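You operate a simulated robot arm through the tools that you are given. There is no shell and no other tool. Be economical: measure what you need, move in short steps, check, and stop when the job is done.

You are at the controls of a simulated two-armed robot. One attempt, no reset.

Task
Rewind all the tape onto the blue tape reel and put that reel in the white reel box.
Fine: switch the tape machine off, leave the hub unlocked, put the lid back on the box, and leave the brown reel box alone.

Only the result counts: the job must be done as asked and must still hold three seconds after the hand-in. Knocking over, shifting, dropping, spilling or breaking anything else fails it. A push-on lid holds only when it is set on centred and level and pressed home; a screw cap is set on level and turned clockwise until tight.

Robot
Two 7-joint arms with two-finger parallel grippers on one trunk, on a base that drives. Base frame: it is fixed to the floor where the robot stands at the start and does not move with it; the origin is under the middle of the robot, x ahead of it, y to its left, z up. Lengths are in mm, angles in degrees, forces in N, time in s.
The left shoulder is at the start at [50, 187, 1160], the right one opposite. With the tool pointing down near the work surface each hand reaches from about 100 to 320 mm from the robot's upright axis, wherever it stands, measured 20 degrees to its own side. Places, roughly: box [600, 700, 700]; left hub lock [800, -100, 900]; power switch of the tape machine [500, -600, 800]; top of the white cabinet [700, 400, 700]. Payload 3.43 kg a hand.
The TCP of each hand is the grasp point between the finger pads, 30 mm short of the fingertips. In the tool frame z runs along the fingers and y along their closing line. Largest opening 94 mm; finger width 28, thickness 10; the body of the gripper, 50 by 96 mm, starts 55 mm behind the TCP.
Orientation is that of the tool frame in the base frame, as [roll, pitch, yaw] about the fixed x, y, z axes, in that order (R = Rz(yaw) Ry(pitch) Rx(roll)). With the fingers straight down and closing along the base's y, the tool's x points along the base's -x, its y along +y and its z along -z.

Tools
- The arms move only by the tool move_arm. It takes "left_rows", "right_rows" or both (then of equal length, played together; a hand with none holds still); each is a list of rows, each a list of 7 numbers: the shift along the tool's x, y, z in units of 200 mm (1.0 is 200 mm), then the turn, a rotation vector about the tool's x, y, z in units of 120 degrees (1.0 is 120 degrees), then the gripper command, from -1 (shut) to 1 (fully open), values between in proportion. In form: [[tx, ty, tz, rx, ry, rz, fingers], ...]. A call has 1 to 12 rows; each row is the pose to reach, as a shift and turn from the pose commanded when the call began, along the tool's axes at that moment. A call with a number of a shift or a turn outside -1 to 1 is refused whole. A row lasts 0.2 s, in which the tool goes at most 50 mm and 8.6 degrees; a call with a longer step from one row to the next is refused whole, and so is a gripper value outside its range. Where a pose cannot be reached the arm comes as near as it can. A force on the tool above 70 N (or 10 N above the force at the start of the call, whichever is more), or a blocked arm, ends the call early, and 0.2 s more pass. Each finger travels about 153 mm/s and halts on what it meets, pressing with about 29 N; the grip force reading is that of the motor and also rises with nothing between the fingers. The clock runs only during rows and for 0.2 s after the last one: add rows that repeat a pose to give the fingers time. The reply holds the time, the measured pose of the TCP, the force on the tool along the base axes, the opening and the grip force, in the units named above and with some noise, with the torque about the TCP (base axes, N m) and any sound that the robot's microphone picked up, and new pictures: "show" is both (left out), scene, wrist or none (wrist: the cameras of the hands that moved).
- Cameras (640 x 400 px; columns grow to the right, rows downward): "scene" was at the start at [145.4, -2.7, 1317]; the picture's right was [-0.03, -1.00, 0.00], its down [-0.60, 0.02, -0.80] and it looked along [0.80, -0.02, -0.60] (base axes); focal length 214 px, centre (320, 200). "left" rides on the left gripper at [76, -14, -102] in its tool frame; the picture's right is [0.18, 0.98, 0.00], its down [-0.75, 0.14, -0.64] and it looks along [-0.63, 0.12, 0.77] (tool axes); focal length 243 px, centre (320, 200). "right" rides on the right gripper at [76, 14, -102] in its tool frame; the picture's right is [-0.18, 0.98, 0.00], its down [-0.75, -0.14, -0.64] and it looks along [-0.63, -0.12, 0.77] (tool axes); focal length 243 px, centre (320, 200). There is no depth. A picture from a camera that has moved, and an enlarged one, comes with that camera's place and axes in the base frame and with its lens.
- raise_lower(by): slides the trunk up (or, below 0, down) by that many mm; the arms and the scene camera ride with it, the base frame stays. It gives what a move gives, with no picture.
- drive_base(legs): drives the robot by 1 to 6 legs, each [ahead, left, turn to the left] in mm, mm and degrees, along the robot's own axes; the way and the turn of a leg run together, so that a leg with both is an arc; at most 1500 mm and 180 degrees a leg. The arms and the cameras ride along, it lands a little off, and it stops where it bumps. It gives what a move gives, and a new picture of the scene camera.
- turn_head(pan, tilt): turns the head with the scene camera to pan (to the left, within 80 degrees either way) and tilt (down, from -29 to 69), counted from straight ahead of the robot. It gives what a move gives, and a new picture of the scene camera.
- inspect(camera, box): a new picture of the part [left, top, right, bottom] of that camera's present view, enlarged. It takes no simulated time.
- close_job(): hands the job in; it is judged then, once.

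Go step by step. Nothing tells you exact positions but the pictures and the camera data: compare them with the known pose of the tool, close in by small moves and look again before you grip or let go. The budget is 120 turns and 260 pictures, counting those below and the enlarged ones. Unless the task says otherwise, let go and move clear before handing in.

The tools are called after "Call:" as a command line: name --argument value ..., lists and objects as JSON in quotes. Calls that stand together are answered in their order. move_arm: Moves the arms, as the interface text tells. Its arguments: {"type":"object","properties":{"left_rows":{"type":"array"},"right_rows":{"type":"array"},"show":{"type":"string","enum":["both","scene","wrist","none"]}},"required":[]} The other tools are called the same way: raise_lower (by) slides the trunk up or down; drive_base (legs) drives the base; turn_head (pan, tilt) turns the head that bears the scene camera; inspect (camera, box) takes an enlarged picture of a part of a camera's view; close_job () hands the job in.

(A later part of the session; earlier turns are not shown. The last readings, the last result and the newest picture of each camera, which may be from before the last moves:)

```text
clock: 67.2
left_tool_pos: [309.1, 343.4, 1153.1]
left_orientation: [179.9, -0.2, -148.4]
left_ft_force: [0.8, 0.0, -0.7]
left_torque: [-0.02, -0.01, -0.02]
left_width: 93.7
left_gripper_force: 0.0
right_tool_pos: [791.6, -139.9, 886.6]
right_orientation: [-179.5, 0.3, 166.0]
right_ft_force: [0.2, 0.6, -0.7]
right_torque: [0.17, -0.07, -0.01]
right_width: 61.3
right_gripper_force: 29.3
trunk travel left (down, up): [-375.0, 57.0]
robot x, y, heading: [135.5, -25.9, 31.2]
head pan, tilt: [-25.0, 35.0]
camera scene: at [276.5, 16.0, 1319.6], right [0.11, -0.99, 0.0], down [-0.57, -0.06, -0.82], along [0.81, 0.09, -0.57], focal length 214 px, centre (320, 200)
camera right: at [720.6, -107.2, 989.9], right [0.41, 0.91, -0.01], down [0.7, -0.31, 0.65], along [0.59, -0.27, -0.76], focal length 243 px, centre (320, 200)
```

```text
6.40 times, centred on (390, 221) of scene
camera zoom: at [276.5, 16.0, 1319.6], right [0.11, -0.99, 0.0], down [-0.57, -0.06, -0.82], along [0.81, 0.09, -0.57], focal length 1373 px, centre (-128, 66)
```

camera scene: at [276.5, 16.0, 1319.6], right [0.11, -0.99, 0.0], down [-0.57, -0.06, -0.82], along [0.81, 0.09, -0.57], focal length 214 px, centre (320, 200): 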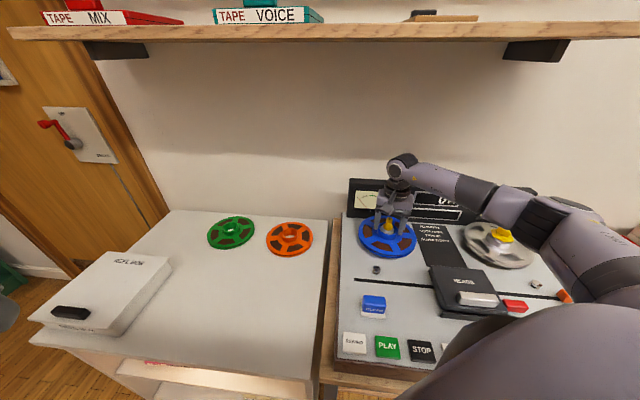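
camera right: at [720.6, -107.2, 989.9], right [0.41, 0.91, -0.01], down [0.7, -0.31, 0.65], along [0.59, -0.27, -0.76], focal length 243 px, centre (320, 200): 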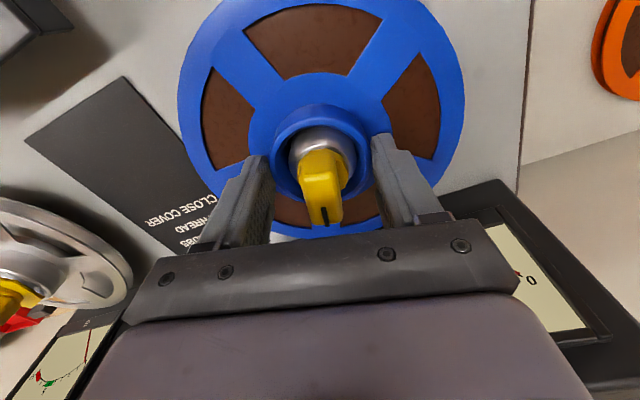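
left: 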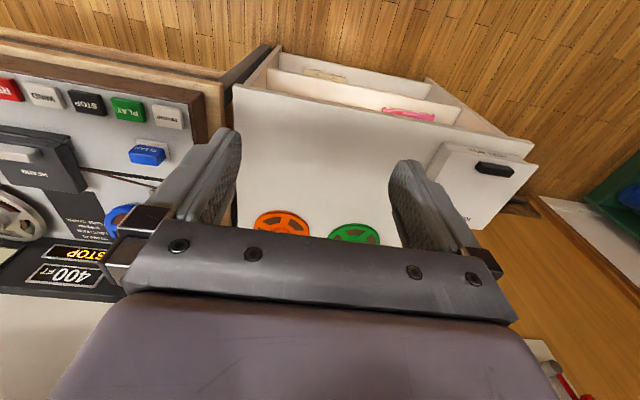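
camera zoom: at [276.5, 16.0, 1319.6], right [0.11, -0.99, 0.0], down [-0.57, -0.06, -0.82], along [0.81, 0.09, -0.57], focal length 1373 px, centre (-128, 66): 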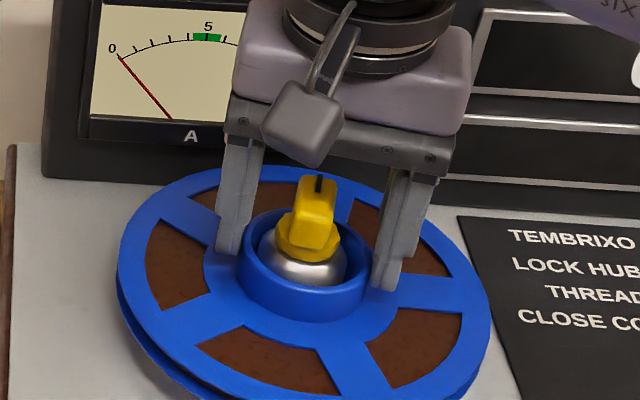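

Both fingers hold the reel hub at 61 mm. I'll lift slowly.

Call:
move_arm --right_rows '[[0, 0, -0.04, 0, 0, 0, -1], [0, 0, -0.08, 0, 0, 0, -1], [0, 0, -0.13, 0, 0, 0, -1], [0, 0, -0.18, 0, 0, 0, -1], [0, 0, -0.24, 0, 0, 0, -1], [0, 0, -0.32, 0, 0, 0, -1], [0, 0, -0.4, 0, 0, 0, -1], [0, 0, -0.5, 0, 0, 0, -1], [0, 0, -0.6, 0, 0, 0, -1], [0, 0, -0.6, 0, 0, 0, -1]]'

```text
clock: 69.4
left_tool_pos: [310.8, 342.1, 1152.8]
left_orientation: [-180.0, -0.2, -148.5]
left_ft_force: [0.1, 0.9, -0.2]
left_torque: [0.03, -0.01, -0.02]
left_width: 94.0
left_gripper_force: 0.0
right_tool_pos: [792.2, -140.4, 1005.6]
right_orientation: [-179.4, 0.2, 166.1]
right_ft_force: [-0.4, 0.0, -3.6]
right_torque: [0.02, 0.04, 0.0]
right_width: 60.9
right_gripper_force: 29.3
trunk travel left (down, up): [-375.0, 57.0]
robot x, y, heading: [136.3, -20.2, 31.2]
head pan, tilt: [-25.0, 35.0]
camera scene: at [276.9, 15.9, 1319.5], right [0.11, -0.99, 0.0], down [-0.57, -0.06, -0.82], along [0.81, 0.09, -0.57], focal length 214 px, centre (320, 200)
camera right: at [721.5, -107.4, 1109.7], right [0.41, 0.91, -0.01], down [0.7, -0.31, 0.65], along [0.59, -0.27, -0.76], focal length 243 px, centre (320, 200)
```

scene: 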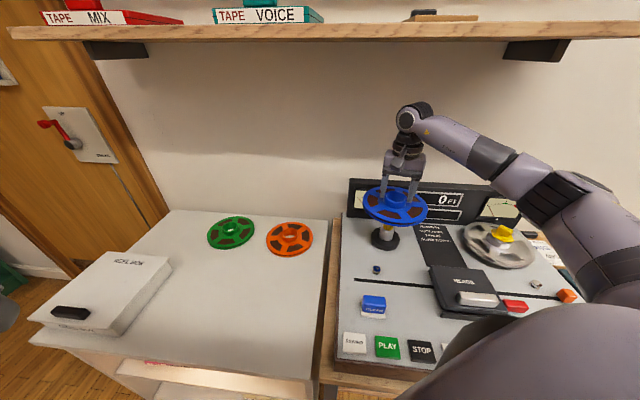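
right: 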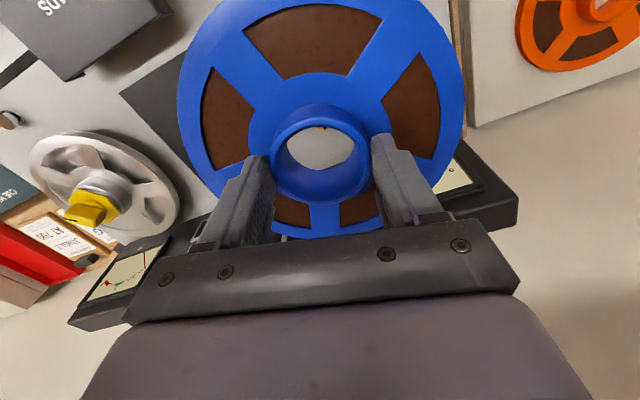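

The reel is free and held (about 0.37 kg), and the spindle is left unlocked. I'll draw it back towards me before driving to the box.

Call:
move_arm --right_rows '[[0.15, 0.01, -0.02, 0, 0, 0, -1], [0.3, 0.02, -0.04, 0, 0, 0, -1], [0.48, 0.03, -0.06, 0, 0, 0, -1], [0.66, 0.05, -0.08, 0, 0, 0, -1], [0.84, 0.06, -0.1, 0, 0, 0, -1], [0.98, 0.07, -0.1, 0, 0, 0, -1], [0.98, 0.07, -0.1, 0, 0, 0, -1]]' --show "scene"

Call:
inspect --camera "scene" --box '[20, 240, 200, 352]'

```text
clock: 71.0
left_tool_pos: [309.3, 342.2, 1154.4]
left_orientation: [180.0, -0.2, -148.5]
left_ft_force: [0.5, -0.5, -0.4]
left_torque: [0.01, 0.03, 0.0]
left_width: 94.1
left_gripper_force: 0.1
right_tool_pos: [602.2, -78.6, 1026.3]
right_orientation: [-179.5, 0.2, 166.2]
right_ft_force: [0.6, 0.2, -2.6]
right_torque: [0.01, 0.03, -0.01]
right_width: 61.3
right_gripper_force: 28.9
trunk travel left (down, up): [-375.0, 57.0]
robot x, y, heading: [139.6, -22.2, 31.2]
head pan, tilt: [-25.0, 35.0]
camera scene: at [276.8, 15.9, 1319.6], right [0.11, -0.99, 0.0], down [-0.57, -0.06, -0.82], along [0.81, 0.09, -0.57], focal length 214 px, centre (320, 200)
```

scene: 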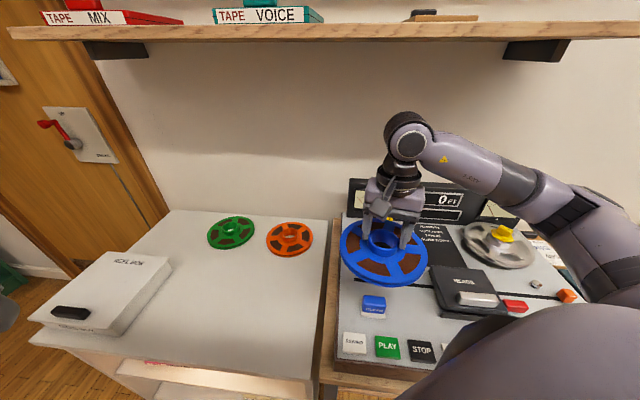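

```text
3.56 times, centred on (110, 296) of scene
camera zoom: at [276.8, 15.9, 1319.6], right [0.11, -0.99, 0.0], down [-0.57, -0.06, -0.82], along [0.81, 0.09, -0.57], focal length 763 px, centre (1067, -141)
```

zoom: 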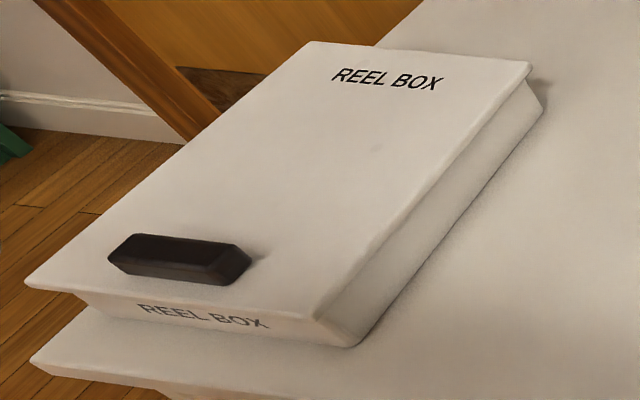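

The lid is a flat plate with a dark grip near its front edge; the box spans roughly x 460–694, y 560–795. I'll back off, square up, and drive in front of it.

Call:
drive_base --legs '[[-80, 0, 0], [0, 0, -31], [0, 745, 0]]'

Call:
turn_head --pan 0 --tilt 50

```text
clock: 80.2
left_tool_pos: [400.6, 915.0, 1153.5]
left_orientation: [-179.9, -0.3, -179.3]
left_ft_force: [0.3, 0.4, -0.2]
left_torque: [-0.04, 0.02, -0.03]
left_width: 94.0
left_gripper_force: 0.0
right_tool_pos: [435.8, 403.6, 1025.5]
right_orientation: [-179.4, 0.3, 135.4]
right_ft_force: [0.7, -0.3, -2.3]
right_torque: [0.01, -0.01, 0.03]
right_width: 61.2
right_gripper_force: 29.0
trunk travel left (down, up): [-375.0, 57.0]
robot x, y, heading: [67.4, 685.9, 0.7]
head pan, tilt: [-25.0, 35.0]
camera scene: at [204.8, 652.0, 1319.6], right [-0.41, -0.91, 0.0], down [-0.52, 0.24, -0.82], along [0.75, -0.34, -0.57], focal length 214 px, centre (320, 200)
```

scene: 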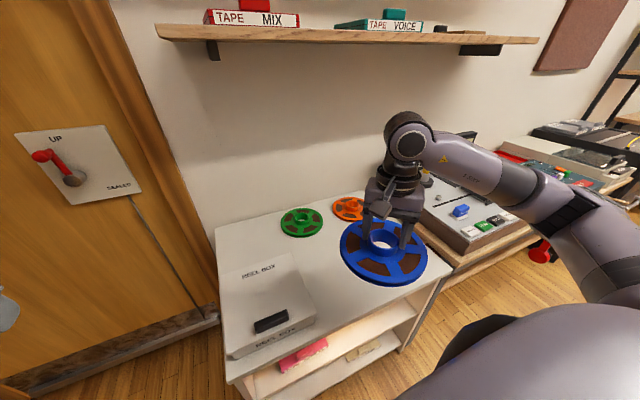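

```text
clock: 81.0
left_tool_pos: [400.9, 916.0, 1153.1]
left_orientation: [180.0, -0.1, -179.3]
left_ft_force: [0.2, -1.3, 1.2]
left_torque: [0.01, -0.03, 0.0]
left_width: 93.9
left_gripper_force: 0.0
right_tool_pos: [436.9, 403.4, 1024.3]
right_orientation: [-179.5, 0.3, 135.4]
right_ft_force: [-0.1, 0.3, -3.5]
right_torque: [0.02, -0.01, -0.01]
right_width: 61.0
right_gripper_force: 29.3
trunk travel left (down, up): [-375.0, 57.0]
robot x, y, heading: [66.3, 685.5, 0.7]
head pan, tilt: [0.0, 50.0]
camera scene: at [201.7, 689.0, 1297.9], right [0.01, -1.0, 0.0], down [-0.77, -0.01, -0.64], along [0.64, 0.01, -0.77], focal length 214 px, centre (320, 200)
```

scene: 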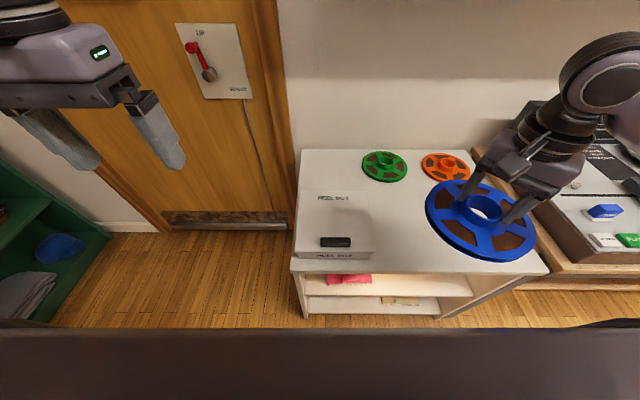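

Call:
inspect --camera "scene" --box '[270, 170, 430, 270]'

```text
4.00 times, centred on (350, 220) of scene
camera zoom: at [201.7, 689.0, 1297.9], right [0.01, -1.0, 0.0], down [-0.77, -0.01, -0.64], along [0.64, 0.01, -0.77], focal length 858 px, centre (200, 120)
```

zoom: 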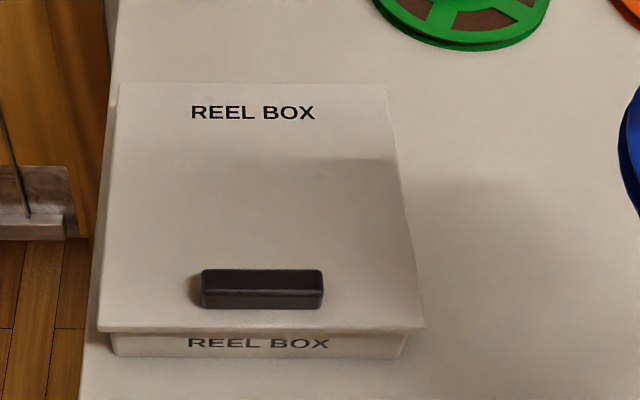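

The lid is about 218 mm square, centred near [570, 651], with an 82 mm long grip at about [487, 650, 790]. I'll bring the left hand over it, turned to close along x.

Call:
move_arm --left_rows '[[-0.04, -0.08, 0.08, 0, 0, -0.07, 1], [-0.08, -0.16, 0.16, 0, 0, -0.14, 1], [-0.12, -0.24, 0.24, 0, 0, -0.21, 1], [-0.16, -0.32, 0.32, 0, 0, -0.28, 1], [-0.2, -0.4, 0.4, 0, 0, -0.35, 1], [-0.24, -0.48, 0.48, 0, 0, -0.42, 1], [-0.28, -0.56, 0.56, 0, 0, -0.49, 1], [-0.32, -0.66, 0.66, 0, 0, -0.56, 0.6], [-0.36, -0.76, 0.74, 0, 0, -0.63, 0.3], [-0.4, -0.86, 0.82, 0, 0, -0.7, 0.2], [-0.43, -0.95, 0.9, 0, 0, -0.75, 0.2], [-0.43, -0.95, 0.9, 0, 0, -0.75, 0.2]]'

```text
clock: 83.6
left_tool_pos: [487.3, 724.5, 973.4]
left_orientation: [179.8, 0.0, -89.2]
left_ft_force: [0.3, 0.5, -0.5]
left_torque: [0.03, 0.01, 0.01]
left_width: 56.6
left_gripper_force: 0.1
right_tool_pos: [435.6, 403.1, 1026.3]
right_orientation: [-179.5, 0.3, 135.3]
right_ft_force: [-0.2, -0.7, -2.7]
right_torque: [-0.01, -0.01, -0.01]
right_width: 61.0
right_gripper_force: 28.6
trunk travel left (down, up): [-375.0, 57.0]
robot x, y, heading: [68.4, 688.0, 0.4]
head pan, tilt: [0.0, 50.0]
camera scene: at [201.6, 689.2, 1297.9], right [0.01, -1.0, 0.0], down [-0.77, -0.01, -0.64], along [0.64, 0.01, -0.77], focal length 214 px, centre (320, 200)
camera left: at [502.9, 650.5, 1075.6], right [-0.98, -0.2, 0.0], down [-0.15, 0.75, 0.64], along [-0.13, 0.63, -0.77], focal length 243 px, centre (320, 200)
```

scene: 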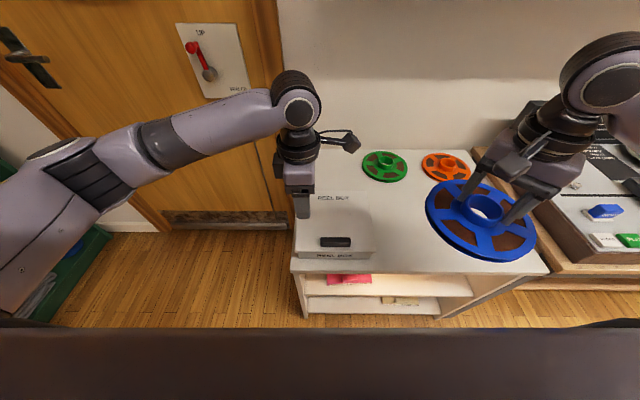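
left: 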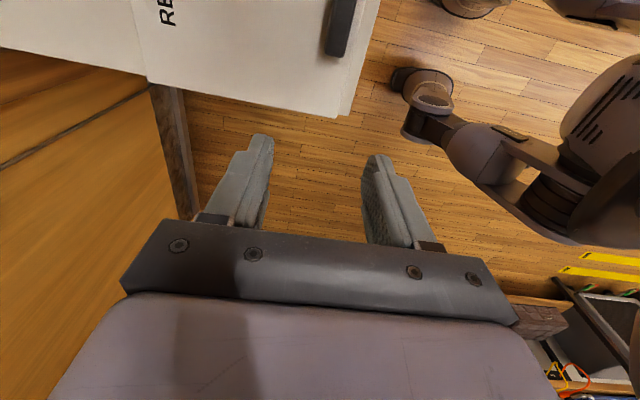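

Call:
move_arm --left_rows '[[0.1, 0, 0.1, 0, 0, 0, 0.2], [0.2, 0, 0.25, 0, 0, 0, 0.2], [0.3, 0, 0.4, 0, 0, 0, 0.2], [0.37, 0, 0.5, 0, 0, 0, 0.2], [0.37, 0, 0.5, 0, 0, 0, 0.2]]'

Call:
inspect --camera "scene" --box '[270, 170, 430, 270]'

Call:
inspect --camera "left" --box '[200, 20, 440, 170]'

```text
clock: 84.8
left_tool_pos: [490.2, 653.7, 872.6]
left_orientation: [179.8, 0.1, -89.2]
left_ft_force: [-0.4, 0.0, -0.4]
left_torque: [0.0, 0.0, 0.05]
left_width: 56.0
left_gripper_force: 0.1
right_tool_pos: [435.3, 403.5, 1025.6]
right_orientation: [-179.5, 0.4, 135.4]
right_ft_force: [0.5, -1.3, -3.8]
right_torque: [0.06, -0.02, -0.02]
right_width: 61.2
right_gripper_force: 28.9
trunk travel left (down, up): [-375.0, 57.0]
robot x, y, heading: [67.5, 686.6, 0.6]
head pan, tilt: [0.0, 50.0]
camera scene: at [201.7, 689.1, 1297.9], right [0.01, -1.0, 0.0], down [-0.77, -0.01, -0.64], along [0.64, 0.01, -0.77], focal length 214 px, centre (320, 200)
camera left: at [504.8, 578.0, 975.5], right [-0.98, -0.2, 0.0], down [-0.15, 0.75, 0.64], along [-0.13, 0.63, -0.77], focal length 243 px, centre (320, 200)
```

scene: 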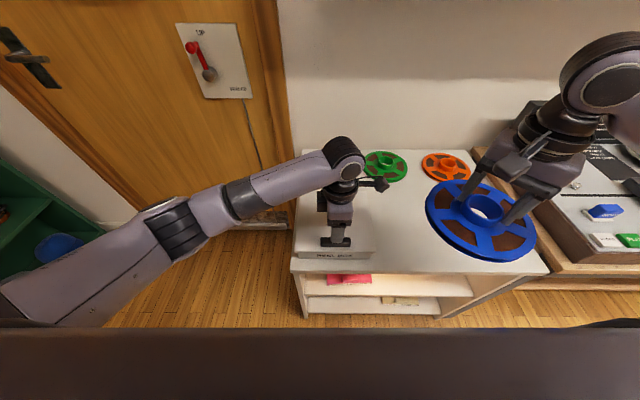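
left: 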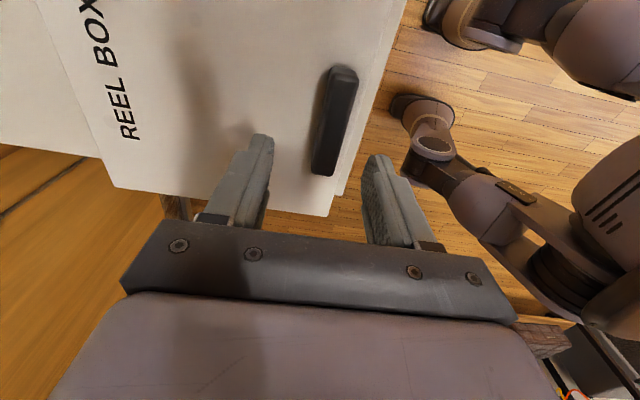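

```text
4.00 times, centred on (350, 220) of scene
camera zoom: at [201.7, 689.1, 1297.9], right [0.01, -1.0, 0.0], down [-0.77, -0.01, -0.64], along [0.64, 0.01, -0.77], focal length 858 px, centre (200, 120)
```

zoom: 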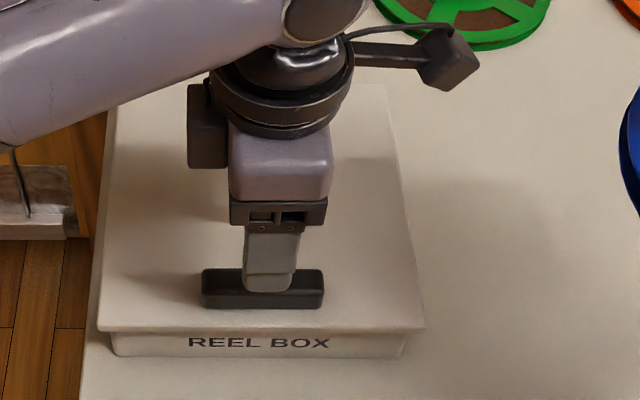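

```text
2.67 times, centred on (320, 95) of left
camera zoom: at [504.8, 578.0, 975.5], right [-0.98, -0.2, 0.0], down [-0.15, 0.75, 0.64], along [-0.13, 0.63, -0.77], focal length 647 px, centre (320, 480)
```

zoom: 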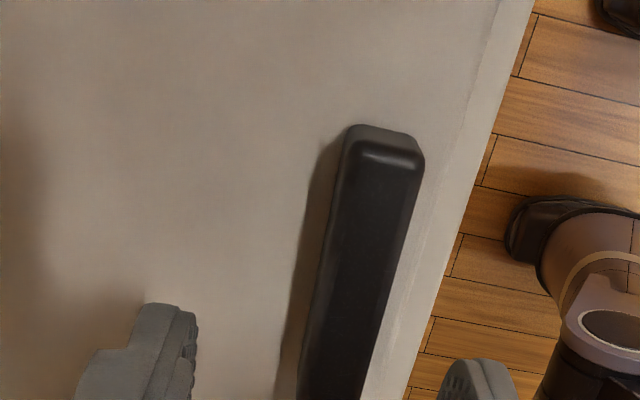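

The grip sits nearer x 480. I'll shift 10 mm towards me and lower part way, then look.

Call:
move_arm --left_rows '[[0, 0.05, 0.1, 0, 0, 0, 0.2], [0, 0.05, 0.2, 0, 0, 0, 0.2], [0, 0.05, 0.25, 0, 0, 0, 0.2], [0, 0.05, 0.28, 0, 0, 0, 0.2], [0, 0.05, 0.28, 0, 0, 0, 0.2]]'

Call:
inspect --camera "scene" --box '[290, 190, 390, 253]'

Call:
inspect --camera "left" --box '[200, 60, 440, 210]'

```text
clock: 86.0
left_tool_pos: [477.2, 652.6, 817.9]
left_orientation: [179.8, -0.1, -89.2]
left_ft_force: [0.1, -0.8, -0.2]
left_torque: [-0.02, 0.02, 0.0]
left_width: 56.1
left_gripper_force: 0.0
right_tool_pos: [435.5, 403.9, 1025.0]
right_orientation: [-179.5, 0.3, 135.5]
right_ft_force: [0.4, -0.3, -3.0]
right_torque: [0.01, -0.02, 0.01]
right_width: 61.1
right_gripper_force: 28.8
trunk travel left (down, up): [-375.0, 57.0]
robot x, y, heading: [63.9, 682.6, 0.8]
head pan, tilt: [0.0, 50.0]
camera scene: at [201.7, 689.1, 1297.9], right [0.01, -1.0, 0.0], down [-0.77, -0.01, -0.64], along [0.64, 0.01, -0.77], focal length 214 px, centre (320, 200)
camera left: at [494.1, 577.6, 920.0], right [-0.98, -0.2, 0.0], down [-0.15, 0.75, 0.64], along [-0.13, 0.63, -0.77], focal length 243 px, centre (320, 200)
```

scene: 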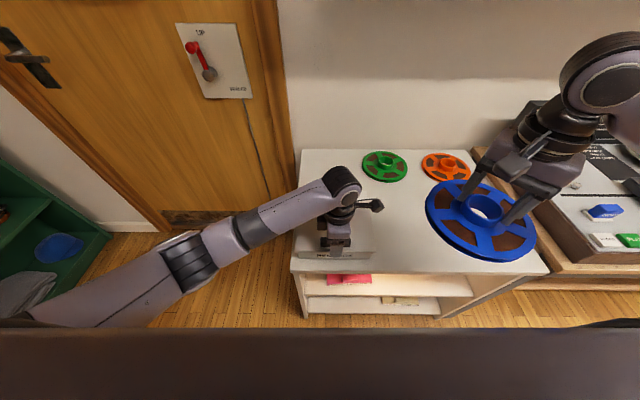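
left: 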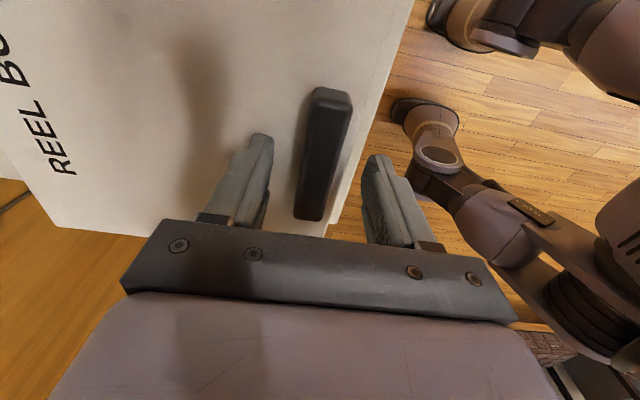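

```text
6.35 times, centred on (340, 222) of scene
camera zoom: at [201.7, 689.1, 1297.9], right [0.01, -1.0, 0.0], down [-0.77, -0.01, -0.64], along [0.64, 0.01, -0.77], focal length 1362 px, centre (193, 64)
```

zoom: 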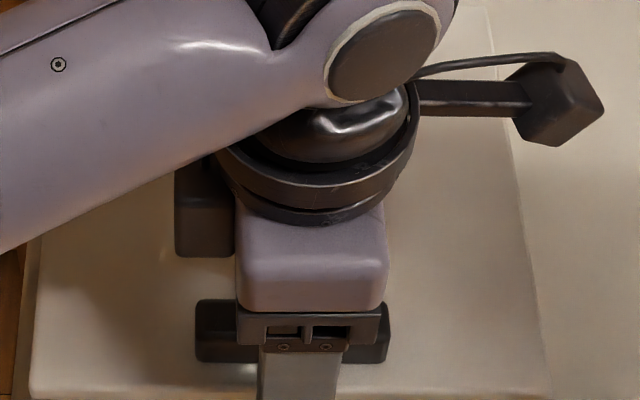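

```text
2.67 times, centred on (320, 135) of left
camera zoom: at [494.1, 577.6, 920.0], right [-0.98, -0.2, 0.0], down [-0.15, 0.75, 0.64], along [-0.13, 0.63, -0.77], focal length 647 px, centre (320, 373)
```

zoom: 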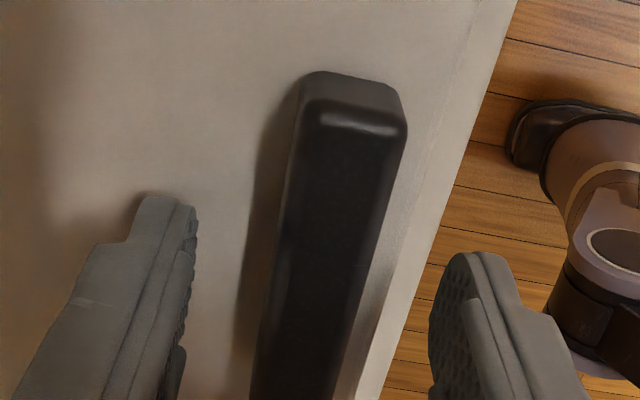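

Call:
move_arm --left_rows '[[0, 0, 0.015, 0, 0, 0, 0.2], [0, 0, 0.03, 0, 0, 0, 0.2], [0, 0, 0.045, 0, 0, 0, 0.2], [0, 0, 0.06, 0, 0, 0, 0.2], [0, 0, 0.075, 0, 0, 0, 0.2], [0, 0, 0.09, 0, 0, 0, 0.2]]' --show "wrist"

```text
clock: 87.5
left_tool_pos: [484.4, 650.3, 811.8]
left_orientation: [-178.9, -0.4, -89.3]
left_ft_force: [-6.2, 4.6, 25.3]
left_torque: [0.49, -0.52, 0.2]
left_width: 52.0
left_gripper_force: 0.1
right_tool_pos: [435.4, 404.0, 1024.8]
right_orientation: [-179.6, 0.2, 135.4]
right_ft_force: [0.8, -0.1, -2.7]
right_torque: [0.02, 0.05, 0.03]
right_width: 61.0
right_gripper_force: 29.0
trunk travel left (down, up): [-375.0, 57.0]
robot x, y, heading: [64.7, 688.7, 0.5]
head pan, tilt: [0.0, 50.0]
stopped in row 6 (left hand): the force on the tool passed its limit at 73 N (the readings are from after the stop); the commanded pose is now the measured one
camera left: at [496.6, 576.5, 915.3], right [-0.98, -0.2, -0.02], down [-0.16, 0.76, 0.63], along [-0.11, 0.62, -0.77], focal length 243 px, centre (320, 200)
```

left: 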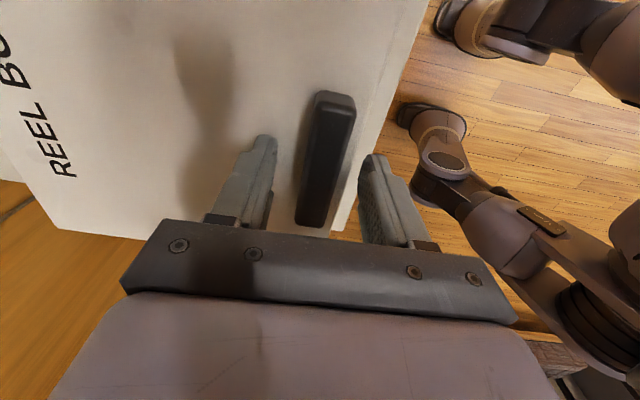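

The tips met the lid at about z 782. I'll ease up 3 mm and close on the grip.

Call:
move_arm --left_rows '[[0, 0, -0.015, 0, 0, 0, 0.1], [0, 0.01, -0.015, 0, 0, 0, -0.3], [0, 0.01, -0.015, 0, 0, 0, -1], [0, 0.01, -0.015, 0, 0, 0, -1], [0, 0.01, -0.015, 0, 0, 0, -1]]' --show "wrist"

```text
clock: 88.7
left_tool_pos: [478.6, 649.9, 811.5]
left_orientation: [-179.1, -0.4, -89.4]
left_ft_force: [-7.4, -2.4, 24.0]
left_torque: [-0.21, 0.78, -0.15]
left_width: 19.3
left_gripper_force: 29.5
right_tool_pos: [434.3, 403.9, 1027.0]
right_orientation: [-179.5, 0.2, 135.4]
right_ft_force: [0.4, 0.0, -3.7]
right_torque: [0.02, 0.01, 0.01]
right_width: 60.9
right_gripper_force: 29.4
trunk travel left (down, up): [-375.0, 57.0]
robot x, y, heading: [67.1, 687.8, 0.0]
head pan, tilt: [0.0, 50.0]
camera left: at [492.6, 575.7, 916.0], right [-0.98, -0.19, -0.01], down [-0.16, 0.76, 0.63], along [-0.11, 0.62, -0.77], focal length 243 px, centre (320, 200)
```

left: 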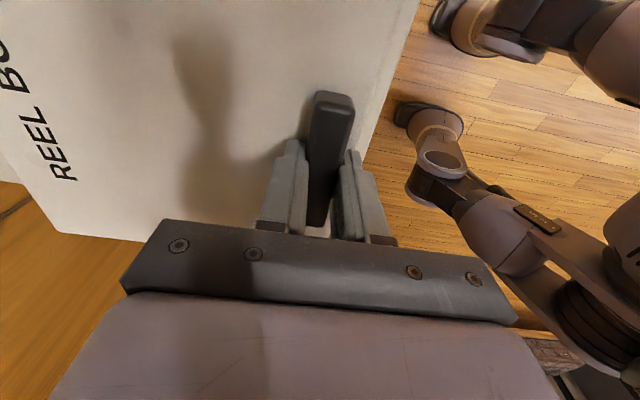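

The grip is held, with the hand at [478.6, 649.9, 811.5] while the lid is seated. I'll lift a little and watch whether the lid comes level or hinges.

Call:
move_arm --left_rows '[[0, 0, -0.03, 0, 0, 0, -1], [0, 0, -0.06, 0, 0, 0, -1], [0, 0, -0.09, 0, 0, 0, -1], [0, 0, -0.12, 0, 0, 0, -1], [0, 0, -0.12, 0, 0, 0, -1]]'

Call:
inspect --camera "scene" --box '[270, 170, 430, 270]'

```text
clock: 89.9
left_tool_pos: [481.2, 651.3, 835.4]
left_orientation: [-179.2, -0.3, -89.4]
left_ft_force: [0.2, 0.0, -2.0]
left_torque: [0.0, 0.14, 0.0]
left_width: 19.6
left_gripper_force: 29.2
right_tool_pos: [437.3, 403.9, 1025.7]
right_orientation: [-179.5, 0.2, 135.4]
right_ft_force: [0.0, 0.3, -3.7]
right_torque: [0.0, 0.01, -0.01]
right_width: 61.1
right_gripper_force: 28.4
trunk travel left (down, up): [-375.0, 57.0]
robot x, y, heading: [65.9, 690.4, 0.4]
head pan, tilt: [0.0, 50.0]
camera scene: at [201.7, 689.4, 1297.8], right [0.01, -1.0, 0.0], down [-0.77, -0.01, -0.64], along [0.64, 0.01, -0.77], focal length 214 px, centre (320, 200)
camera left: at [493.9, 577.2, 937.6], right [-0.98, -0.2, -0.01], down [-0.16, 0.75, 0.64], along [-0.12, 0.63, -0.77], focal length 243 px, centre (320, 200)
```

scene: 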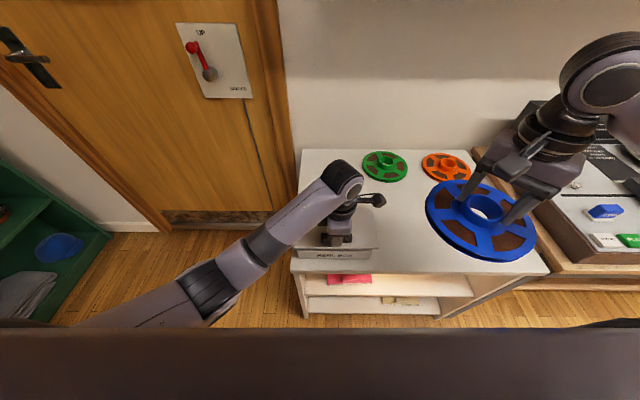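
left: 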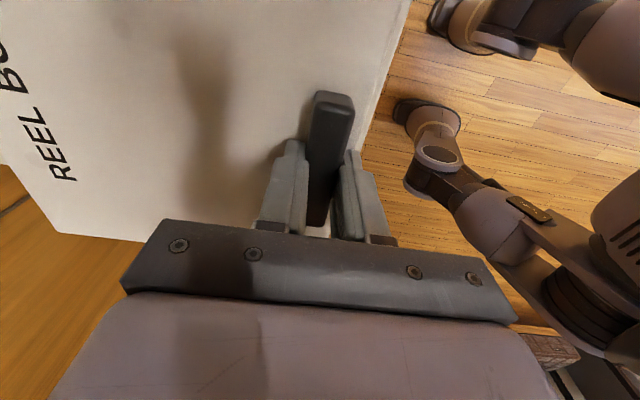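

```text
4.00 times, centred on (350, 220) of scene
camera zoom: at [201.7, 689.4, 1297.8], right [0.01, -1.0, 0.0], down [-0.77, -0.01, -0.64], along [0.64, 0.01, -0.77], focal length 858 px, centre (200, 120)
```

zoom: 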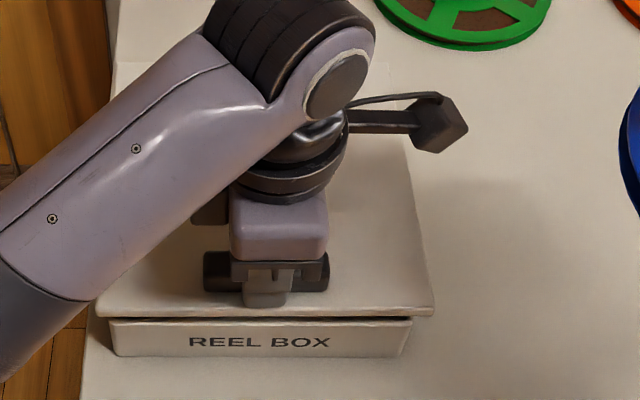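

The lid came off level, about 0.2 kg. I'll raise it and carry it to the left, then look into the box.

Call:
move_arm --left_rows '[[0, 0, -0.15, 0, 0, 0, -1], [0, 0, -0.3, 0, 0, 0, -1], [0, 0, -0.45, 0, 0, 0, -1], [-0.1, 0, -0.58, 0, 0, 0, -1], [-0.22, 0, -0.68, 0, 0, 0, -1], [-0.36, 0, -0.75, 0, 0, 0, -1], [-0.5, 0, -0.75, 0, 0, 0, -1], [-0.64, 0, -0.75, 0, 0, 0, -1], [-0.78, 0, -0.75, 0, 0, 0, -1], [-0.9, 0, -0.75, 0, 0, 0, -1], [-1.0, 0, -0.75, 0, 0, 0, -1], [-1.0, 0, -0.75, 0, 0, 0, -1]]' --show "none"

Call:
move_arm --left_rows '[[-0.1, 0, 0, 0, 0, 0, -1], [-0.2, 0, 0, 0, 0, 0, -1], [-0.3, 0, 0, 0, 0, 0, -1], [-0.3, 0, 0, 0, 0, 0, -1]]'

Call:
inspect --camera "scene" --box '[270, 170, 430, 270]'

```text
clock: 92.5
left_tool_pos: [477.1, 853.1, 985.3]
left_orientation: [-179.2, -0.3, -89.3]
left_ft_force: [-0.2, 0.3, -1.1]
left_torque: [0.0, 0.17, 0.03]
left_width: 19.4
left_gripper_force: 28.9
right_tool_pos: [437.1, 404.0, 1025.2]
right_orientation: [-179.5, 0.2, 135.5]
right_ft_force: [0.2, -0.2, -3.1]
right_torque: [-0.04, 0.03, 0.01]
right_width: 61.0
right_gripper_force: 29.2
trunk travel left (down, up): [-375.0, 57.0]
robot x, y, heading: [65.9, 689.0, 0.7]
head pan, tilt: [0.0, 50.0]
```

```text
clock: 93.5
left_tool_pos: [475.3, 912.7, 984.8]
left_orientation: [-179.3, -0.4, -89.3]
left_ft_force: [-0.3, 0.4, -1.4]
left_torque: [0.01, 0.18, -0.01]
left_width: 19.5
left_gripper_force: 29.0
right_tool_pos: [437.1, 404.4, 1024.7]
right_orientation: [-179.5, 0.1, 135.4]
right_ft_force: [0.7, -0.3, -3.5]
right_torque: [0.01, -0.02, 0.02]
right_width: 61.0
right_gripper_force: 28.9
trunk travel left (down, up): [-375.0, 57.0]
robot x, y, heading: [65.3, 690.3, 0.9]
head pan, tilt: [0.0, 50.0]
camera scene: at [201.8, 689.3, 1297.8], right [0.01, -1.0, 0.0], down [-0.77, -0.01, -0.64], along [0.64, 0.01, -0.77], focal length 214 px, centre (320, 200)
camera left: at [489.1, 838.2, 1087.7], right [-0.98, -0.2, -0.01], down [-0.16, 0.75, 0.64], along [-0.12, 0.63, -0.77], focal length 243 px, centre (320, 200)
```

scene: 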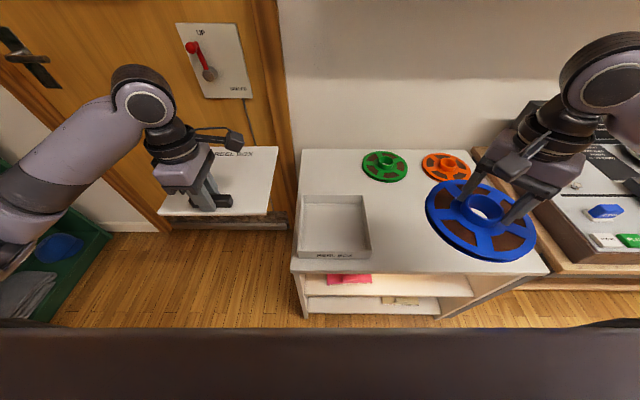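
left: 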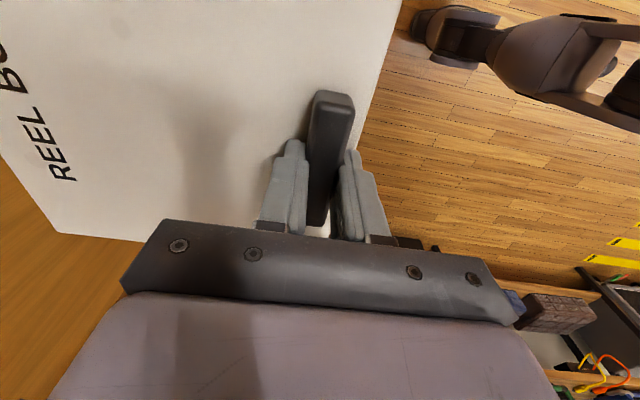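

```text
4.00 times, centred on (350, 220) of scene
camera zoom: at [201.8, 689.3, 1297.8], right [0.01, -1.0, 0.0], down [-0.77, -0.01, -0.64], along [0.64, 0.01, -0.77], focal length 858 px, centre (200, 120)
```

zoom: 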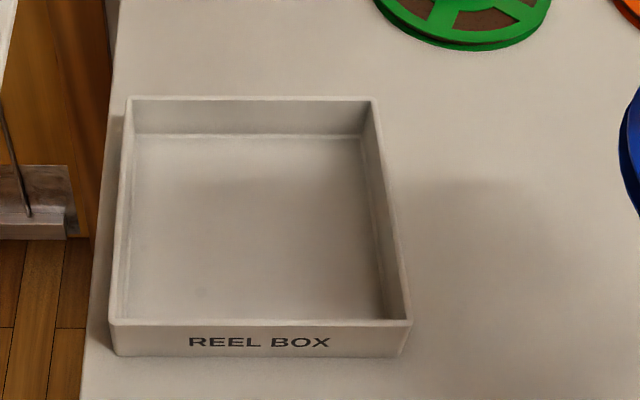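

The box is open: its rim is about 199 mm square centred at [559, 653] at z ≈ 778, floor near 730. I'll drive 50 mm closer and swing the reel over it.

Call:
drive_base --legs '[[50, 0, 0]]'

```text
clock: 94.4
left_tool_pos: [526.2, 913.6, 984.6]
left_orientation: [-179.2, -0.4, -89.4]
left_ft_force: [-0.6, 0.2, -2.4]
left_torque: [0.02, 0.22, -0.02]
left_width: 19.6
left_gripper_force: 29.3
right_tool_pos: [486.4, 403.6, 1025.2]
right_orientation: [-179.5, 0.2, 135.3]
right_ft_force: [-0.4, 0.0, -3.8]
right_torque: [-0.04, 0.04, 0.0]
right_width: 61.2
right_gripper_force: 29.3
trunk travel left (down, up): [-375.0, 57.0]
robot x, y, heading: [114.8, 688.6, 0.7]
head pan, tilt: [0.0, 50.0]
camera scene: at [252.3, 690.1, 1297.7], right [0.01, -1.0, 0.0], down [-0.77, -0.01, -0.64], along [0.64, 0.01, -0.77], focal length 214 px, centre (320, 200)
```

scene: 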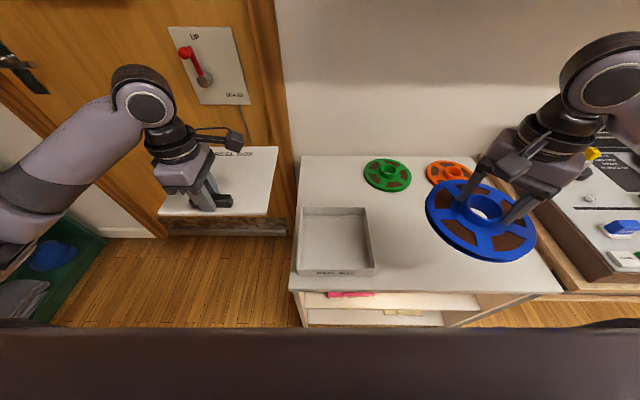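

Call:
move_arm --right_rows '[[0.08, 0.15, 0.05, 0, 0, 0, -1], [0.16, 0.3, 0.1, 0, 0, 0, -1], [0.24, 0.45, 0.15, 0, 0, 0, -1], [0.32, 0.6, 0.2, 0, 0, 0, -1], [0.4, 0.75, 0.25, 0, 0, 0, -1], [0.48, 0.9, 0.25, 0, 0, 0, -1], [0.48, 0.9, 0.25, 0, 0, 0, -1]]' --show "none"

Call:
move_arm --right_rows '[[0.07, 0.12, 0.05, 0, 0, 0, -1], [0.135, 0.24, 0.1, 0, 0, 0, -1], [0.135, 0.24, 0.2, 0, 0, 0, -1], [0.135, 0.24, 0.2, 0, 0, 0, -1]]'

Call:
inspect --camera "scene" --box '[250, 150, 410, 250]'

Call:
inspect --camera "right" --box '[160, 0, 480, 200]'

```text
clock: 96.0
left_tool_pos: [525.4, 912.5, 984.9]
left_orientation: [-179.3, -0.3, -89.2]
left_ft_force: [-0.7, -0.4, -1.7]
left_torque: [-0.04, 0.16, 0.0]
left_width: 19.3
left_gripper_force: 29.1
right_tool_pos: [544.0, 600.7, 974.4]
right_orientation: [-179.6, 0.2, 135.4]
right_ft_force: [0.1, -0.4, -3.8]
right_torque: [0.0, -0.03, -0.03]
right_width: 60.9
right_gripper_force: 28.7
trunk travel left (down, up): [-375.0, 57.0]
robot x, y, heading: [118.1, 691.4, 0.5]
head pan, tilt: [0.0, 50.0]
```

```text
clock: 97.0
left_tool_pos: [525.6, 913.6, 984.9]
left_orientation: [-179.3, -0.3, -89.3]
left_ft_force: [0.2, 0.4, -2.6]
left_torque: [-0.01, 0.16, -0.03]
left_width: 19.5
left_gripper_force: 29.0
right_tool_pos: [557.4, 653.8, 932.6]
right_orientation: [-179.5, 0.2, 135.3]
right_ft_force: [1.9, 0.1, -3.6]
right_torque: [0.02, 0.0, -0.01]
right_width: 61.0
right_gripper_force: 29.4
trunk travel left (down, up): [-375.0, 57.0]
robot x, y, heading: [113.0, 691.2, 0.6]
head pan, tilt: [0.0, 50.0]
camera scene: at [251.5, 690.2, 1297.8], right [0.01, -1.0, 0.0], down [-0.77, -0.01, -0.64], along [0.64, 0.01, -0.77], focal length 214 px, centre (320, 200)
camera right: at [514.2, 718.0, 1036.0], right [0.82, 0.57, -0.01], down [0.44, -0.62, 0.65], along [0.36, -0.53, -0.76], focal length 243 px, centre (320, 200)
```

scene: 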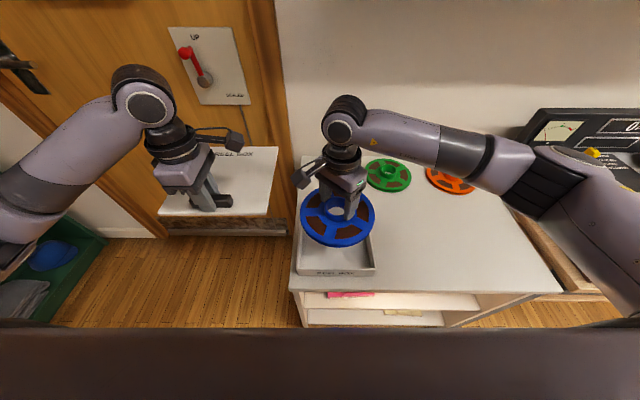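
right: 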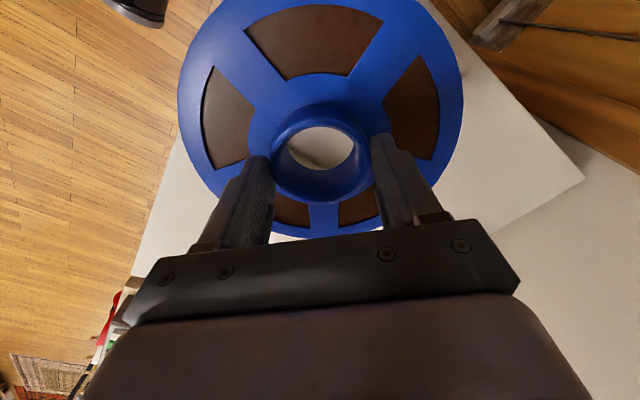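

```text
4.00 times, centred on (330, 200) of scene
camera zoom: at [251.5, 690.2, 1297.8], right [0.01, -1.0, 0.0], down [-0.77, -0.01, -0.64], along [0.64, 0.01, -0.77], focal length 858 px, centre (280, 200)
```

zoom: 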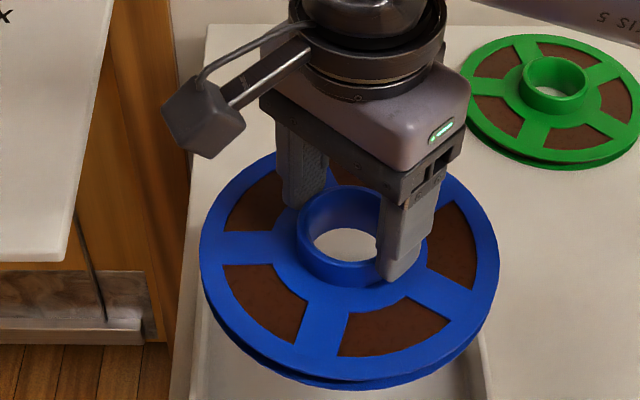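

```text
2.00 times, centred on (320, 100) of right
camera zoom: at [514.2, 718.0, 1036.0], right [0.82, 0.57, -0.01], down [0.44, -0.62, 0.65], along [0.36, -0.53, -0.76], focal length 485 px, centre (320, 400)
```

zoom: 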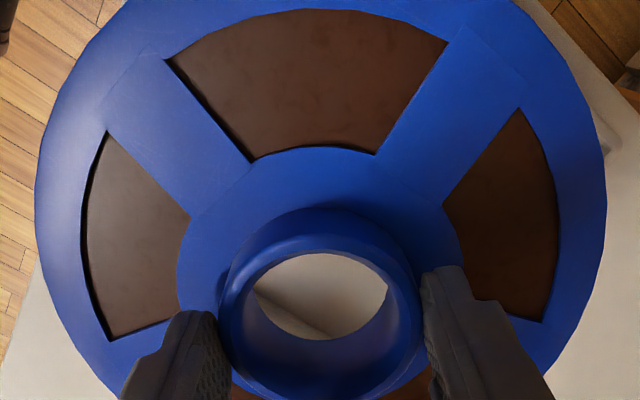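

The reel's centre sits about 5 mm along the tool's x from the TCP. I'll correct for that and lower until the reel is just above the rim.

Call:
move_arm --right_rows '[[-0.031, 0, 0.1, 0, 0, 0, -1], [-0.031, 0, 0.2, 0, 0, 0, -1], [-0.031, 0, 0.3, 0, 0, 0, -1], [-0.031, 0, 0.38, 0, 0, 0, -1], [-0.031, 0, 0.38, 0, 0, 0, -1]]'

Call:
inspect --camera "scene" --box '[270, 180, 400, 281]'

Call:
inspect --camera "right" --box '[120, 0, 520, 250]'

```text
clock: 98.2
left_tool_pos: [524.2, 913.1, 984.5]
left_orientation: [-179.2, -0.3, -89.2]
left_ft_force: [-0.2, -0.6, -2.1]
left_torque: [0.03, 0.18, 0.03]
left_width: 19.6
left_gripper_force: 28.8
right_tool_pos: [564.4, 647.5, 856.8]
right_orientation: [-179.5, 0.3, 135.4]
right_ft_force: [0.1, -0.4, -3.3]
right_torque: [-0.02, 0.02, -0.02]
right_width: 61.1
right_gripper_force: 28.8
trunk travel left (down, up): [-375.0, 57.0]
robot x, y, heading: [114.9, 687.2, 0.5]
head pan, tilt: [0.0, 50.0]
camera scene: at [251.5, 690.2, 1297.8], right [0.01, -1.0, 0.0], down [-0.77, -0.01, -0.64], along [0.64, 0.01, -0.77], focal length 214 px, centre (320, 200)
camera right: at [519.9, 711.8, 960.6], right [0.82, 0.57, -0.01], down [0.44, -0.62, 0.65], along [0.36, -0.53, -0.76], focal length 243 px, centre (320, 200)
```

scene: 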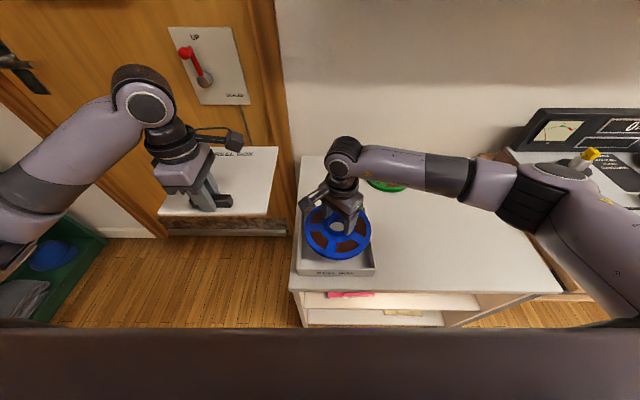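
right: 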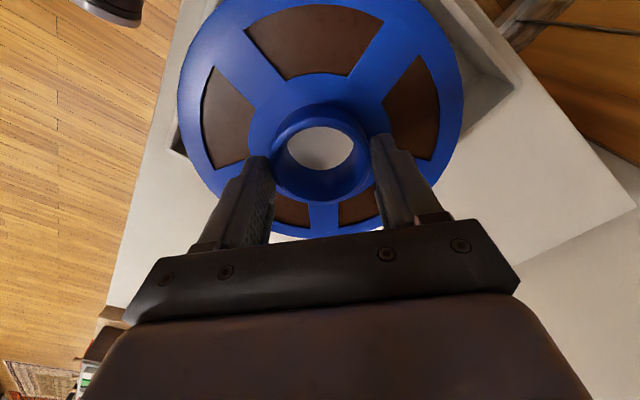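

```text
3.96 times, centred on (335, 230) of scene
camera zoom: at [251.5, 690.2, 1297.8], right [0.01, -1.0, 0.0], down [-0.77, -0.01, -0.64], along [0.64, 0.01, -0.77], focal length 849 px, centre (261, 79)
```

zoom: 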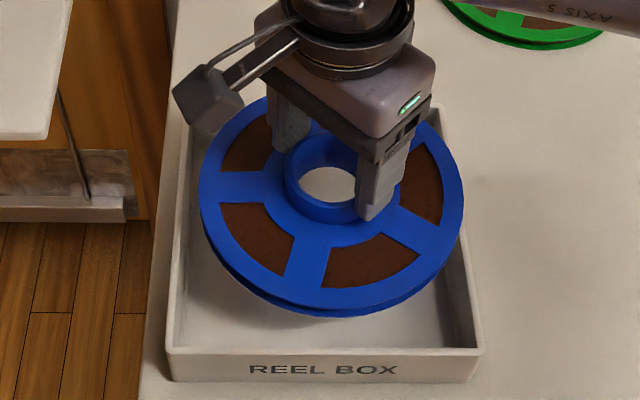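

```text
1.60 times, centred on (320, 125) of right
camera zoom: at [519.9, 711.8, 960.6], right [0.82, 0.57, -0.01], down [0.44, -0.62, 0.65], along [0.36, -0.53, -0.76], focal length 388 px, centre (320, 320)
```

zoom: 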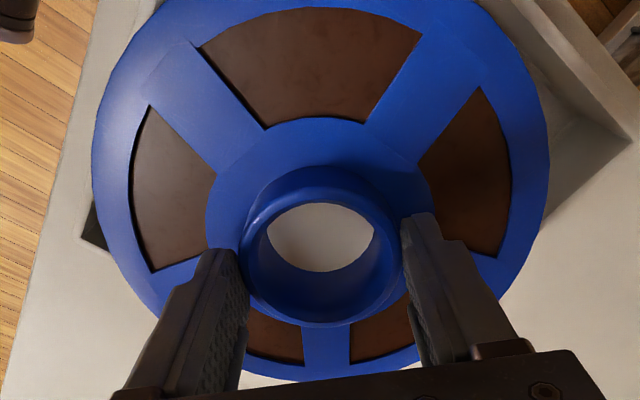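

The reel lines up with the box interior within a few mm. I'll nudge 2–3 mm to +y and lower it in.

Call:
move_arm --right_rows '[[0.005, 0.0125, 0.05, 0, 0, 0, -1], [0.005, 0.0125, 0.1, 0, 0, 0, -1], [0.005, 0.0125, 0.15, 0, 0, 0, -1], [0.005, 0.0125, 0.2, 0, 0, 0, -1], [0.005, 0.0125, 0.24, 0, 0, 0, -1], [0.005, 0.0125, 0.24, 0, 0, 0, -1]]' --show "scene"

Call:
inspect --camera "scene" --box '[270, 180, 400, 281]'

```text
clock: 99.6
left_tool_pos: [524.7, 913.3, 985.3]
left_orientation: [-179.3, -0.3, -89.3]
left_ft_force: [-0.3, -0.2, -2.2]
left_torque: [0.01, 0.18, -0.02]
left_width: 19.5
left_gripper_force: 29.2
right_tool_pos: [563.8, 650.4, 809.6]
right_orientation: [-179.5, 0.3, 135.3]
right_ft_force: [-0.2, 0.3, -3.4]
right_torque: [0.0, 0.02, -0.01]
right_width: 60.9
right_gripper_force: 28.5
trunk travel left (down, up): [-375.0, 57.0]
robot x, y, heading: [116.0, 690.9, 0.6]
head pan, tilt: [0.0, 50.0]
camera scene: at [251.5, 690.2, 1297.8], right [0.01, -1.0, 0.0], down [-0.77, -0.01, -0.64], along [0.64, 0.01, -0.77], focal length 214 px, centre (320, 200)
```

scene: 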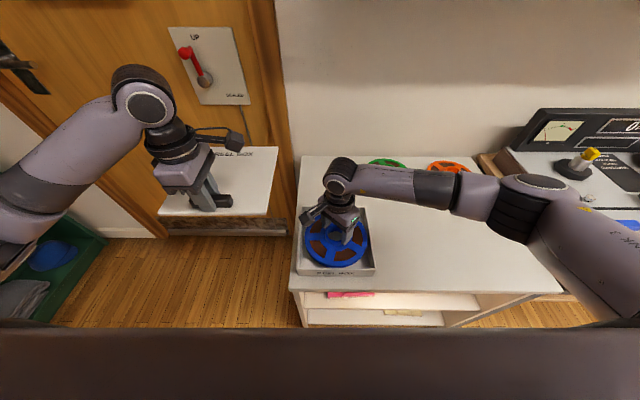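

```text
3.96 times, centred on (335, 230) of scene
camera zoom: at [251.5, 690.2, 1297.8], right [0.01, -1.0, 0.0], down [-0.77, -0.01, -0.64], along [0.64, 0.01, -0.77], focal length 849 px, centre (261, 79)
```

zoom: 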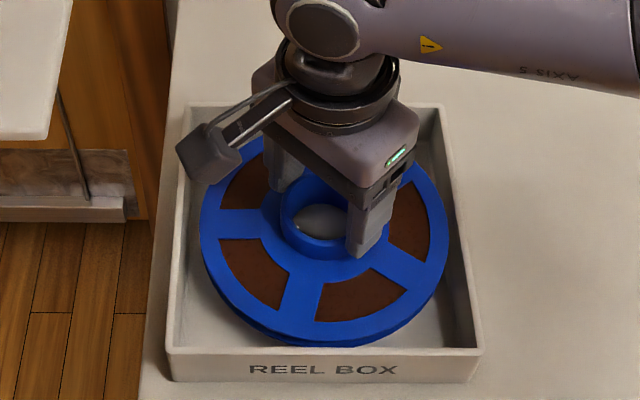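

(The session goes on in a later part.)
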